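You operate a simulated robot arm through the tools that you are given. There is no shell and no other tool. Be economical: measure what you need, move in short steps, check, and stop when the job is done.

You run a simulated robot arm. Do the job below in one go: nothing can be reset, and whatever is moved stays where it is left.

TASK
Fetch the large clay lump from the door end of the plank table and set it on the square tile there.

Only the result counts: the job must be done as asked and must still hold three seconds after the hand-in. Knocking over, shifting, dropping, spilling or breaking anything else fails it.

THE ROBOT
A 6-joint arm with a two-finger parallel gripper, fixed in place. Base frame: the origin is at the foot of the arm, x ahead of it, y to its left, z up; the work surface is at about z = 0. Readings come in mm, rad, newtons and seconds.
With the tool pointing down near the work surface it reaches from about 160 to 420 mm from the base axis. Its first joint turns from -1.152 to 1.152 rad. Payload 1.57 kg.
Tool frame: the origin (TCP) lies between the finger pads and is the grasp point; the fingertips stand 30 mm ahead of it; z points along the fingers, y is the line along which they close. The gripper opens to 80 mm. The fingers are 17 mm wide and 12 mm thick; the gripper's body (40 by 82 mm) begins 80 mm behind the TCP.
Orientation is told as [roll, pitch, yaw] about the base's x, y, z axes, in that order, counted from this pose: with the fingers straight down and closing along the base's y, the tool's x points along the base's -x, its y along +y and its z along -z.

THE INTERFACE
- The arm moves only by the tool apply_moves. Its argument "targets" is a list of rows, each a list of 4 numbers: the shift along the tool's x, y, z in m, then the turn about the tool's z in rad. In form: [[x, y, z, twist], ...]. A call has 1 to 10 rows; each row is the pose to reach, as a shift and turn from the pose commanded when the call began, along the tool's axes at that moment. "grip" is the opening, from 0 (shut) to 1 (fully open), set as the call begins (left out, the last holds). Rows are played at 5 a second. More than 50 mm and 0.15 rad between two rows, or a gripper value outside its range, and nothing of the call is played. Where a pose cannot be reached the arm comes as near as it can. A force on the tool above 40 N (or 10 N above the force at the start of the call, whichever is more), or a blocked arm, ends the call early, and 0.2 s more pass. Each finger travels about 153 mm/s and halts on what it meets, pressing with about 30 N; the grip force reading is that of the motor and also rises with nothing between the fingers. The clock runs only during rows and for 0.2 s after the last one: add rows that repeat a pose to give the fingers time. It gives the time, the measured TCP pose, the force on the tool (base axes), the opening and the grip force at its end, in the units of the frame above (readings bear some noise), and new pictures: "pictures" is both (left out), scene, wrist or none.
- Cameras (640 x 400 px; columns grow to the right, rows downward): "scene" is fixed at [71.2, -347.8, 416.9]; the picture's right is [0.57, -0.82, 0.00], its down [-0.51, -0.36, -0.78] and it looks along [0.64, 0.45, -0.63] (base axes); focal length 325 px, centre (320, 200). "wrist" rides on the gripper at [-32, 0, -78] in the tool frame; the picture's right is [0.00, -1.00, 0.00], its down [0.97, 0.00, -0.24] and it looks along [0.24, 0.00, 0.97] (tool axes); focal length 218 px, centre (320, 200). There is no depth. A picture from a camera that has moved, and an enlarged one, comes with that camera's place and axes in the base frame and with its lens.
- enlarge(camera, box): a new picture of the part [left, top, right, bottom] of that camera's present view, enlarged. It takes no simulated time.
- job_done(): hands the job in; it is judged then, once.

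Work in short steps. Places have to be worked out from the pictures, the camera data and where the tool is seen: move nearer, look again, correct. Check each grasp and each placing, and mend what went wrong. You have 90 turns and 150 pictures in all, those below and enlarged ones among them. Open the gripper and draw the arm clear of the work before you hand the job in, unless the task says otherwise; then end with one line.

The tools are called as a command line: name --pt "numbers of a row" for each row, then --argument value for the rest, lists and objects as JSON in quotes. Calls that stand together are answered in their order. apply_moves: Moves the arm, as the interface text tells. Its arguments: {"type":"object","properties":{"targets":{"type":"array","items":{"type":"array","items":{"type":"number"}}},"grip":{"type":"number"},"pictures":{"type":"string","enum":["both","scene","wrist","none"]}},"required":["targets"]} The other tools are called the same way: enlarge (camera, box) takes an enlarged picture of a part of a camera's view; job_done () hands the job in.

At the start:

```text
clock: 0.0
eef_pos: [316.5, 17.1, 188.4]
ee_rot: [0.003, -0.001, 0.002]
contact_force: [1.0, 0.1, -0.3]
grip_width: 80.0
grip_force: 0.0
```

scene: 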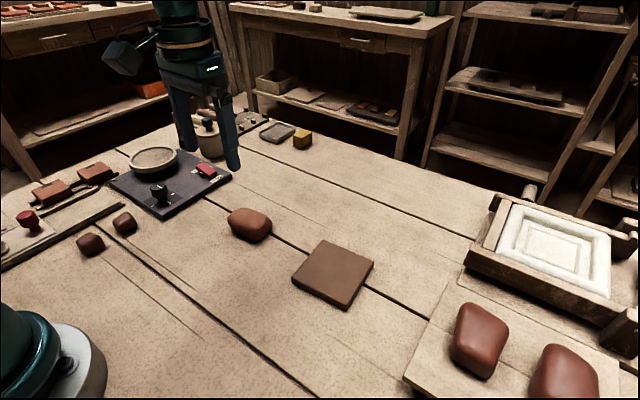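
wrist: 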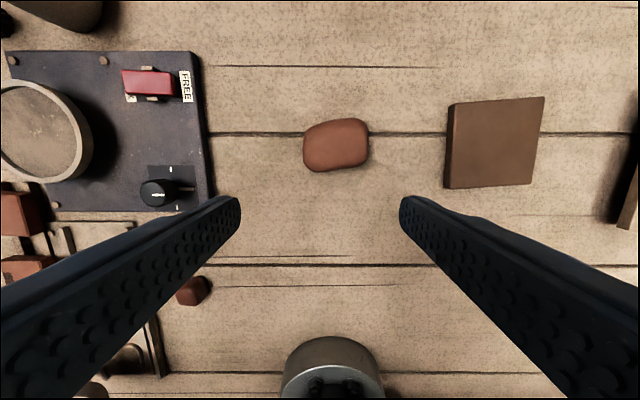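

The centre lump is at about (355, 10) and the brown tile at about (355, -174), both within reach. The two lumps on the board at the right look to be beyond reach. I'll take closer looks to settle which items the task means.

enlarge --camera "scene" --box '[200, 180, 400, 320]'

enlarge --camera "scene" --box '[0, 100, 320, 300]'

enlarge --camera "scene" --box '[400, 170, 640, 400]'

```text
2.86 times, centred on (300, 250) of scene
camera zoom: at [71.2, -347.8, 416.9], right [0.57, -0.82, 0.0], down [-0.51, -0.36, -0.78], along [0.64, 0.45, -0.63], focal length 929 px, centre (377, 57)
```

zoom: 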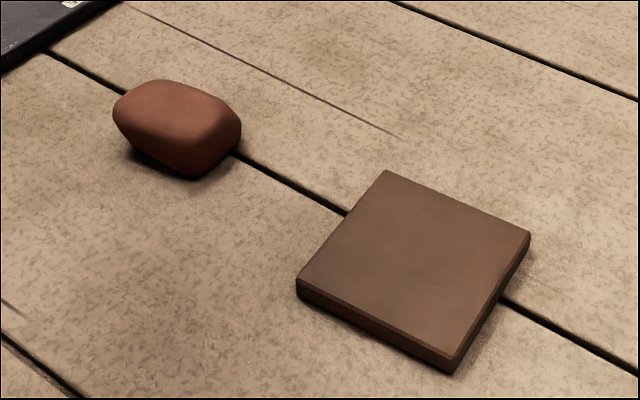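

```text
2.00 times, centred on (160, 200) of scene
camera zoom: at [71.2, -347.8, 416.9], right [0.57, -0.82, 0.0], down [-0.51, -0.36, -0.78], along [0.64, 0.45, -0.63], focal length 650 px, centre (640, 200)
```

zoom: 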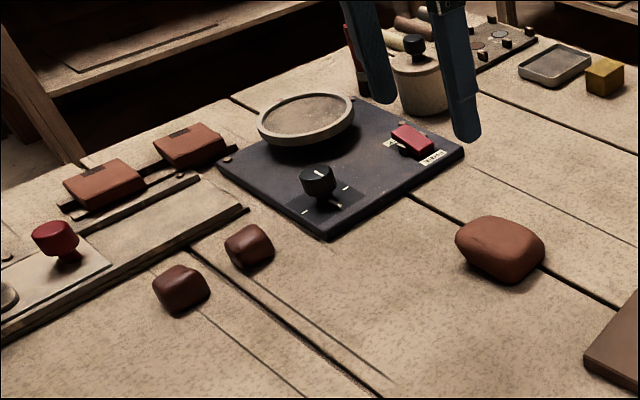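

```text
1.74 times, centred on (520, 285) of scene
camera zoom: at [71.2, -347.8, 416.9], right [0.57, -0.82, 0.0], down [-0.51, -0.36, -0.78], along [0.64, 0.45, -0.63], focal length 565 px, centre (-28, 52)
```

zoom: 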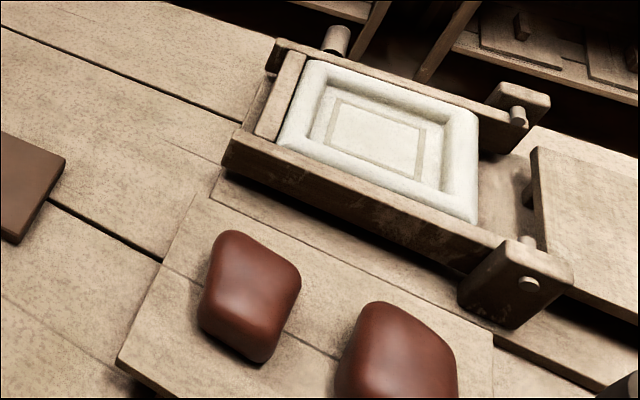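

The centre lump is the one: it is clearly bigger than the two small ones on the left, and the square tile is beside it. It sits at about (350, 0), roughly 70 mm along y and 55 mm along x. I'll move over it at this height and twist about 80° to close across its short side.

apply_moves --pt "-0.004 -0.002 0 0.14" --pt "-0.008 -0.004 0 0.28" --pt "-0.012 -0.006 0 0.42" --pt "-0.016 -0.008 0 0.56" --pt "-0.02 -0.01 0 0.7" --pt "-0.024 -0.012 0 0.84" --pt "-0.028 -0.014 0 0.98" --pt "-0.031 -0.016 0 1.12" --pt "-0.0335 -0.017 0 1.26" --pt "-0.0335 -0.017 0 1.4" --grip 1

```text
clock: 2.2
eef_pos: [350.8, -1.2, 190.2]
ee_rot: [0.0, 0.001, -1.404]
contact_force: [0.3, 0.5, 0.1]
grip_width: 80.1
grip_force: 0.0
camera wrist: at [356.2, -32.5, 267.2], right [-0.99, -0.17, 0.0], down [-0.16, 0.96, 0.24], along [-0.04, 0.24, -0.97], focal length 218 px, centre (320, 200)
```

scene: 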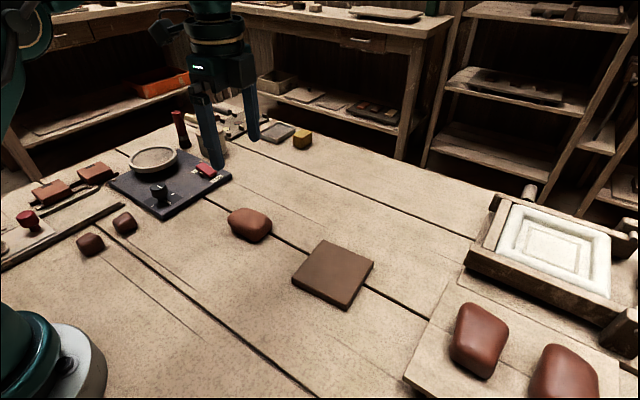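
wrist: 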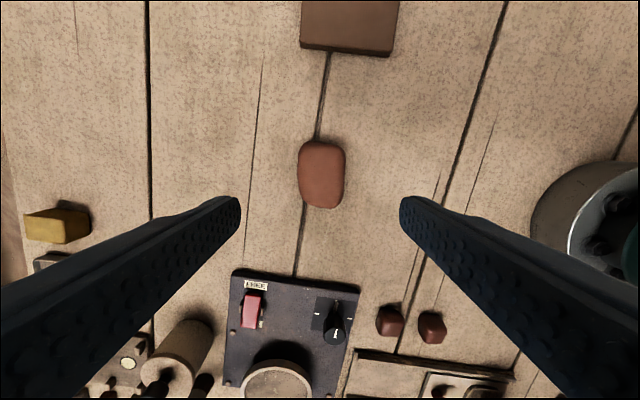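

The lump is centred under the gripper at about (350, -1.6), 53 mm across, and the twist lines up with it. I'll go straight down to TCP z of about 60 mm and look again.

apply_moves --pt "0 0 0.035 0" --pt "0 0 0.07 0" --pt "0 0 0.1 0" --pt "0 0 0.12 0" --pt "0 0 0.13 0" --pt "0 0 0.13 0"

```text
clock: 3.6
eef_pos: [349.9, 0.7, 59.7]
ee_rot: [-0.002, 0.002, -1.398]
contact_force: [0.2, 0.6, -0.3]
grip_width: 80.3
grip_force: 0.2
camera wrist: at [356.0, -31.9, 137.5], right [-0.99, -0.17, 0.0], down [-0.17, 0.96, 0.24], along [-0.04, 0.24, -0.97], focal length 218 px, centre (320, 200)
```

scene: 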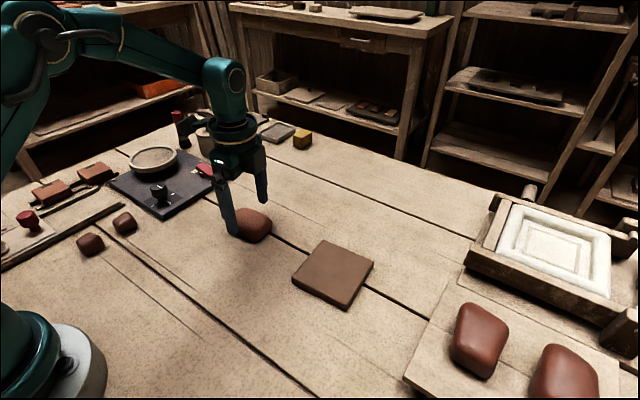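
wrist: 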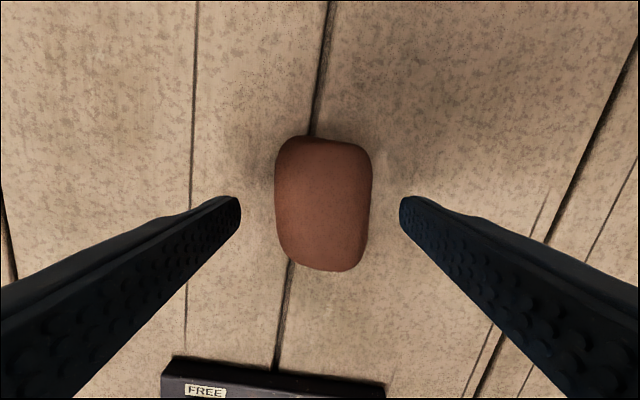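

The lump is still centred at about (349.5, -2) between the fingers. I'll go down to TCP z of 37 mm, leaving the tips about 7 mm above the table, and then close.

apply_moves --pt "-0.002 0 0.012 0" --pt "-0.002 0 0.023 0" --pt "-0.002 0 0.023 0" --pictures "none"

apply_moves --pt "0 0 0 0" --pt "0 0 0 0" --pt "0 0 0 0" --grip 0

```text
clock: 4.4
eef_pos: [351.7, -1.8, 36.5]
ee_rot: [0.001, 0.002, -1.401]
contact_force: [0.0, -0.4, -0.8]
grip_width: 79.8
grip_force: 0.0
```

```text
clock: 5.2
eef_pos: [351.8, -1.5, 37.2]
ee_rot: [0.002, 0.003, -1.4]
contact_force: [-0.2, -0.3, 0.3]
grip_width: 53.3
grip_force: 29.9
camera wrist: at [356.8, -33.7, 114.3], right [-0.99, -0.17, 0.0], down [-0.17, 0.96, 0.24], along [-0.04, 0.24, -0.97], focal length 218 px, centre (320, 200)
```

scene: 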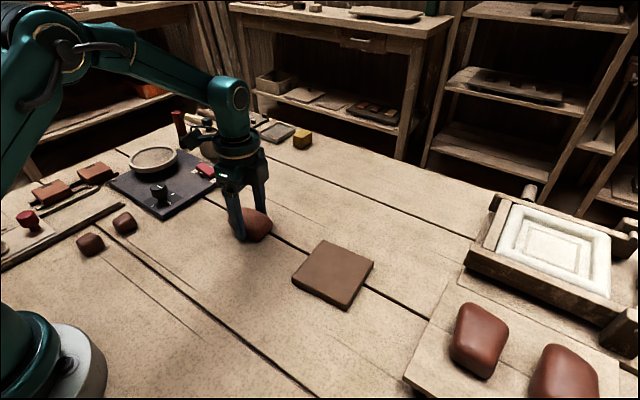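
wrist: 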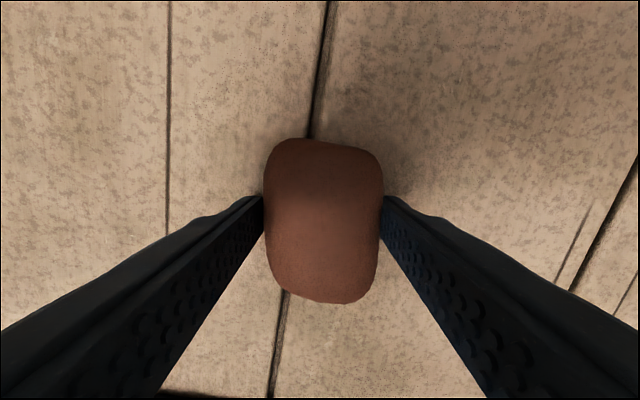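

The fingers hold the lump at 53 mm and 30 N. I'll lift 90 mm and check that it comes up with the gripper.

apply_moves --pt "0 0 -0.015 0" --pt "0 0 -0.035 0" --pt "0 0 -0.06 0" --pt "0 0 -0.08 0" --pt "0 0 -0.09 0" --pt "0 0 -0.09 0"

```text
clock: 6.6
eef_pos: [351.0, -0.4, 128.4]
ee_rot: [-0.001, 0.002, -1.399]
contact_force: [-0.2, 0.4, -2.2]
grip_width: 53.4
grip_force: 29.6
camera wrist: at [356.8, -33.5, 204.9], right [-0.99, -0.17, 0.0], down [-0.17, 0.96, 0.24], along [-0.04, 0.24, -0.97], focal length 218 px, centre (320, 200)
```

scene: 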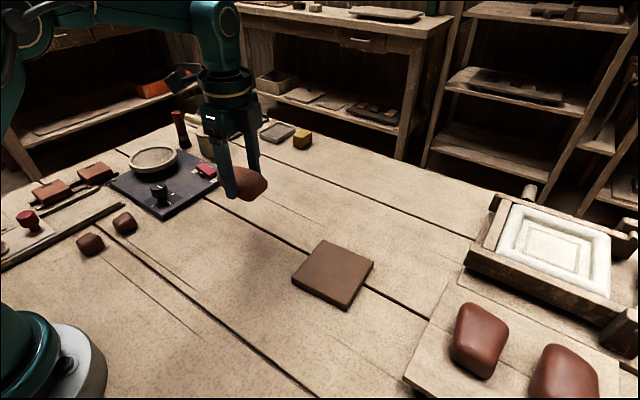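
wrist: 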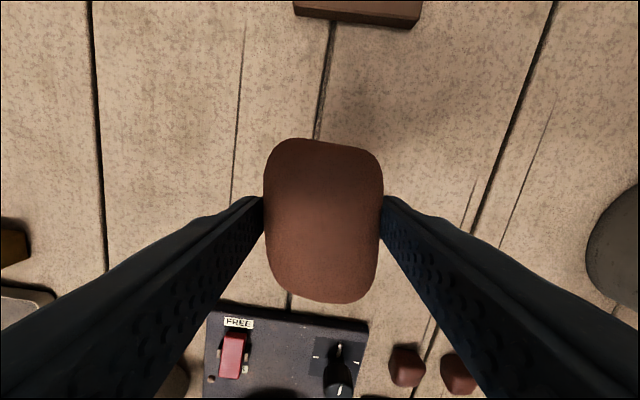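

The lump is up, and the force reading shows about 2 N of weight. Both cameras put the tile's centre at about (352, -177), so I'll carry the lump about 175 mm along -y at this height and look.

apply_moves --pt "-0.015 -0.0025 0 0" --pt "-0.04 -0.0067 0 0" --pt "-0.07 -0.0117 0 0" --pt "-0.1 -0.0167 0 0" --pt "-0.13 -0.0217 0 0" --pt "-0.155 -0.0259 0 0" --pt "-0.1675 -0.028 0 0" --pt "-0.1725 -0.0288 0 0" --pt "-0.1725 -0.0288 0 0"

```text
clock: 8.6
eef_pos: [350.6, -178.3, 127.5]
ee_rot: [0.0, 0.001, -1.399]
contact_force: [-0.1, 0.7, -2.9]
grip_width: 53.4
grip_force: 30.0
camera wrist: at [356.4, -209.5, 203.6], right [-0.99, -0.17, 0.0], down [-0.17, 0.96, 0.24], along [-0.04, 0.24, -0.97], focal length 218 px, centre (320, 200)
```

scene: 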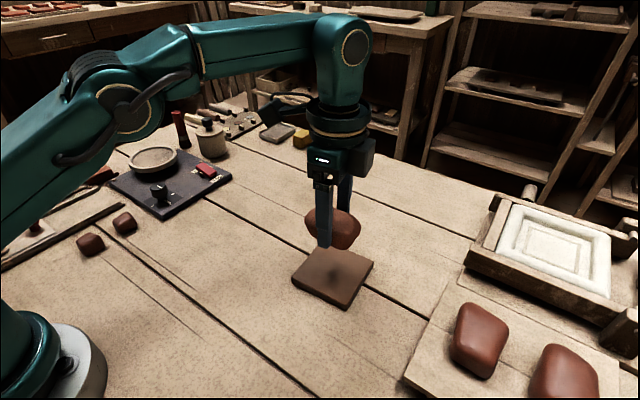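
wrist: 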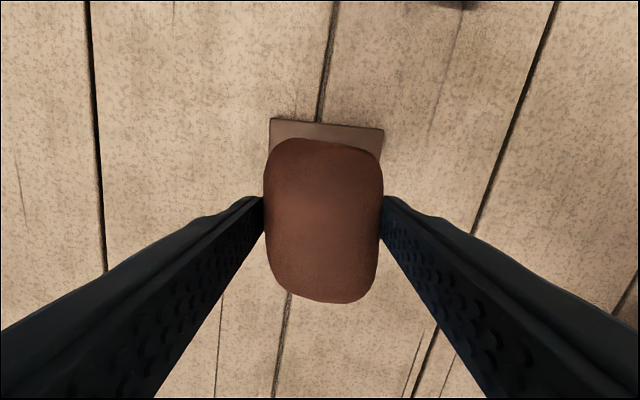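

The tile's edge in the wrist view puts its centre at about (350, -180), and the lump is over it at (350.6, -178). I'll go down to TCP z of about 54 mm, short of contact.

apply_moves --pt "0.0 0 0.02 0" --pt "0 0 0.045 0" --pt "0 0 0.065 0" --pt "0 0 0.0735 0" --pt "0 0 0.0735 0"

enlarge --camera "scene" --box '[260, 180, 420, 320]'

```text
clock: 9.8
eef_pos: [351.5, -176.9, 51.0]
ee_rot: [0.003, 0.002, -1.401]
contact_force: [1.2, 0.5, -2.4]
grip_width: 53.4
grip_force: 30.3
camera wrist: at [356.4, -209.3, 129.5], right [-0.99, -0.17, 0.0], down [-0.17, 0.96, 0.24], along [-0.04, 0.24, -0.97], focal length 218 px, centre (320, 200)
```

scene: 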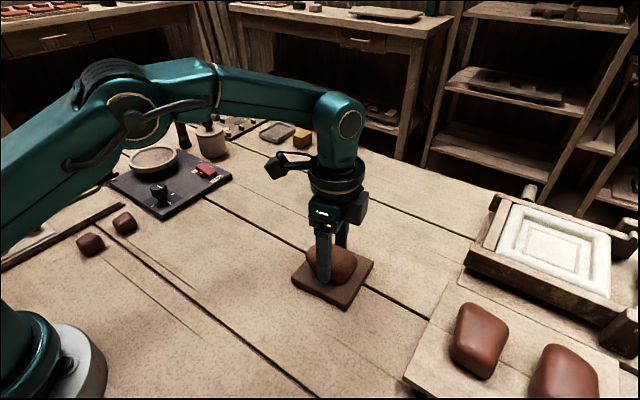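
wrist: 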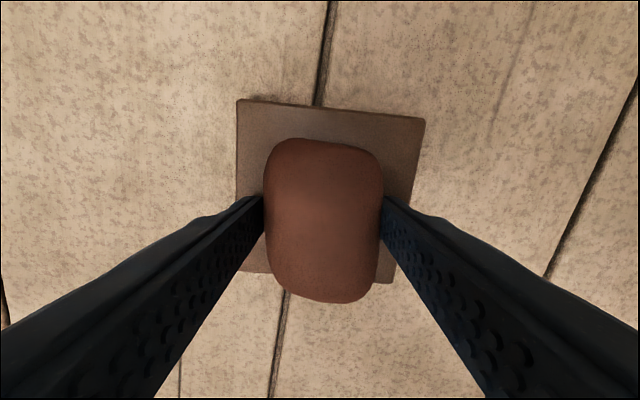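

```text
2.86 times, centred on (340, 250) of scene
camera zoom: at [71.2, -347.8, 416.9], right [0.57, -0.82, 0.0], down [-0.51, -0.36, -0.78], along [0.64, 0.45, -0.63], focal length 929 px, centre (263, 57)
```

zoom: 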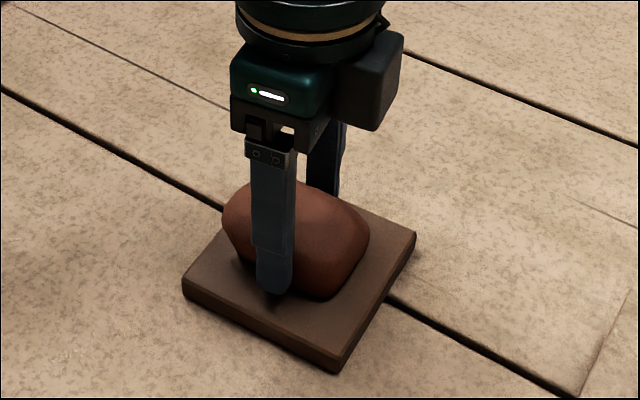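

The lump is centred on the tile to within 2–3 mm and has not touched it yet, as the force is still just its weight. I'll lower it slowly, watching the force.

apply_moves --pt "-0.0005 0 0.001 0" --pt "-0.001 0 0.002 0" --pt "-0.001 0 0.002 0" --pictures "none"

```text
clock: 10.6
eef_pos: [351.7, -178.7, 52.4]
ee_rot: [0.001, 0.003, -1.401]
contact_force: [-6.4, 9.5, 21.1]
grip_width: 53.5
grip_force: 30.0
```

The lump has made contact, pressing with about 21 N. I'll ease up 1 mm before opening.

apply_moves --pt "0 0 -0.0007 0" --pt "0 0 -0.0007 0" --pictures "wrist"

```text
clock: 11.2
eef_pos: [353.1, -178.5, 52.4]
ee_rot: [0.002, 0.002, -1.4]
contact_force: [-4.1, 6.7, 14.0]
grip_width: 53.1
grip_force: 30.2
camera wrist: at [357.3, -210.7, 129.1], right [-0.99, -0.17, 0.0], down [-0.17, 0.96, 0.24], along [-0.04, 0.24, -0.97], focal length 218 px, centre (320, 200)
```

wrist: 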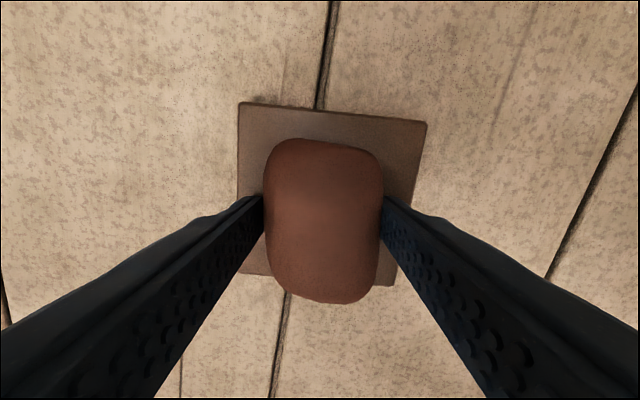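

There are still about 14 N on the tile, so I'll ease up another 1.2 mm and then check.

apply_moves --pt "0.0005 0 -0.0012 0" --pt "0.0005 0 -0.0012 0" --pictures "none"

```text
clock: 11.8
eef_pos: [352.1, -177.6, 53.5]
ee_rot: [0.0, 0.002, -1.4]
contact_force: [-0.2, -0.7, -2.3]
grip_width: 53.2
grip_force: 29.6
```

The lump is just clear again, only a fraction of a millimetre up. I'll lower 0.6 mm for light contact.

apply_moves --pt "0 0 0.0006 0" --pt "0 0 0.0006 0" --pictures "none"

```text
clock: 12.4
eef_pos: [351.8, -178.1, 53.1]
ee_rot: [0.0, 0.002, -1.401]
contact_force: [0.9, 0.0, -2.5]
grip_width: 53.5
grip_force: 30.4
```

It is still carrying its full weight, so I'll lower another 0.4 mm.

apply_moves --pt "0 0 0.0004 0" --pt "0 0 0.0004 0" --pictures "none"

```text
clock: 13.0
eef_pos: [352.9, -178.6, 50.9]
ee_rot: [0.001, 0.002, -1.4]
contact_force: [0.8, 0.0, -0.7]
grip_width: 53.3
grip_force: 30.2
```

Most of the weight is now on the tile, so this is light contact. I'll open the fingers and look.

apply_moves --pt "0 0 0 0" --pt "0 0 0 0" --pt "0 0 0 0" --grip 1

```text
clock: 13.8
eef_pos: [351.8, -178.2, 51.8]
ee_rot: [0.001, 0.002, -1.4]
contact_force: [0.3, 0.3, 0.9]
grip_width: 80.2
grip_force: 0.0
camera wrist: at [357.7, -209.5, 129.1], right [-0.99, -0.17, 0.0], down [-0.17, 0.96, 0.24], along [-0.04, 0.24, -0.97], focal length 218 px, centre (320, 200)
```

scene: 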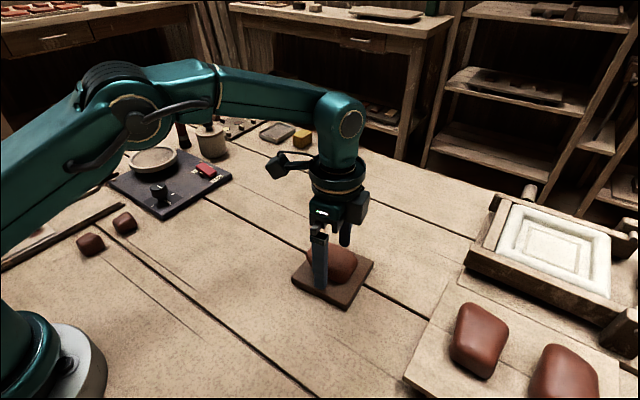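
wrist: 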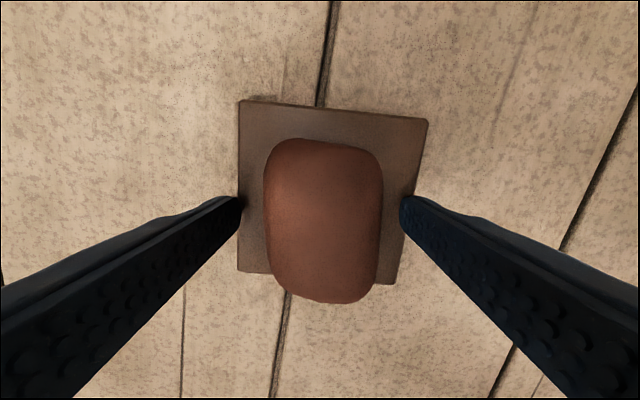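

The fingers are open and clear of the lump on both sides. I'll go straight up.

apply_moves --pt "0 0 -0.02 0" --pt "0 0 -0.05 0" --pt "0 0 -0.09 0" --pt "0 0 -0.12 0" --pt "0.03 0 -0.14 0" --pt "0.07 0 -0.14 0" --pt "0.1 0 -0.14 0" --pt "0.1 0 -0.14 0"

enlarge --camera "scene" --box '[260, 180, 420, 320]'

```text
clock: 15.6
eef_pos: [336.5, -77.6, 191.7]
ee_rot: [0.001, 0.001, -1.4]
contact_force: [0.2, -0.4, 0.4]
grip_width: 80.0
grip_force: 0.1
out of reach, approached as far as the arm can: row 4, 5
camera wrist: at [341.4, -110.6, 268.9], right [-0.99, -0.17, 0.0], down [-0.17, 0.96, 0.24], along [-0.04, 0.24, -0.97], focal length 218 px, centre (320, 200)
```

scene: 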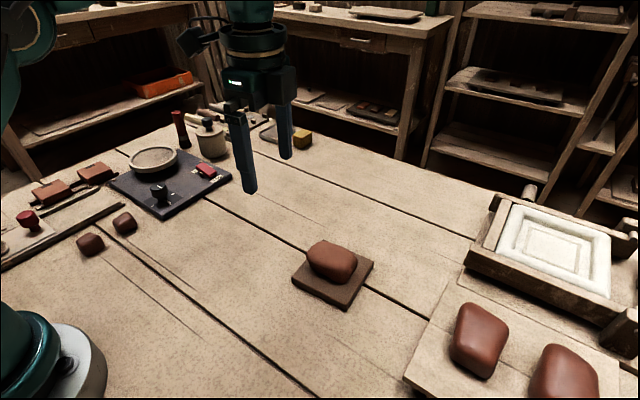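
wrist: 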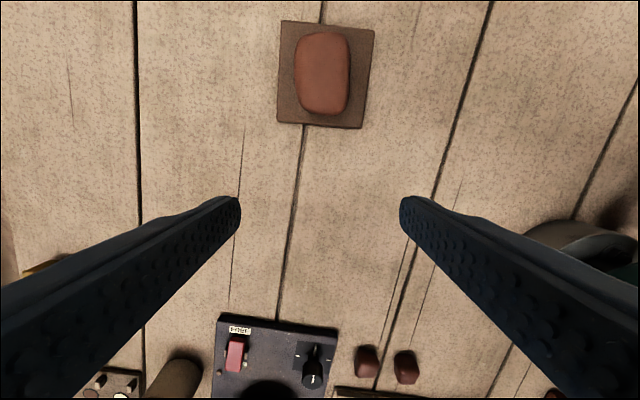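

```text
2.86 times, centred on (340, 250) of scene
camera zoom: at [71.2, -347.8, 416.9], right [0.57, -0.82, 0.0], down [-0.51, -0.36, -0.78], along [0.64, 0.45, -0.63], focal length 929 px, centre (263, 57)
```

zoom: 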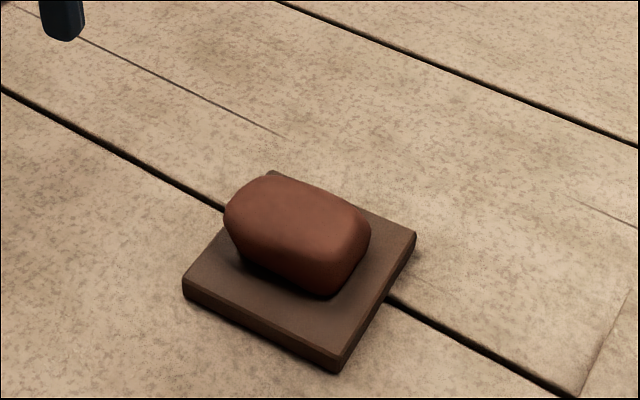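

The lump rests well inside the tile's edges, the tile hasn't shifted, and the arm is clear. I'm handing in.

job_done

```text
The job is handed in.
```

I set the large clay lump on the square tile, near its centre. The gripper is open, the arm is clear, and nothing else looks moved in the last pictures.
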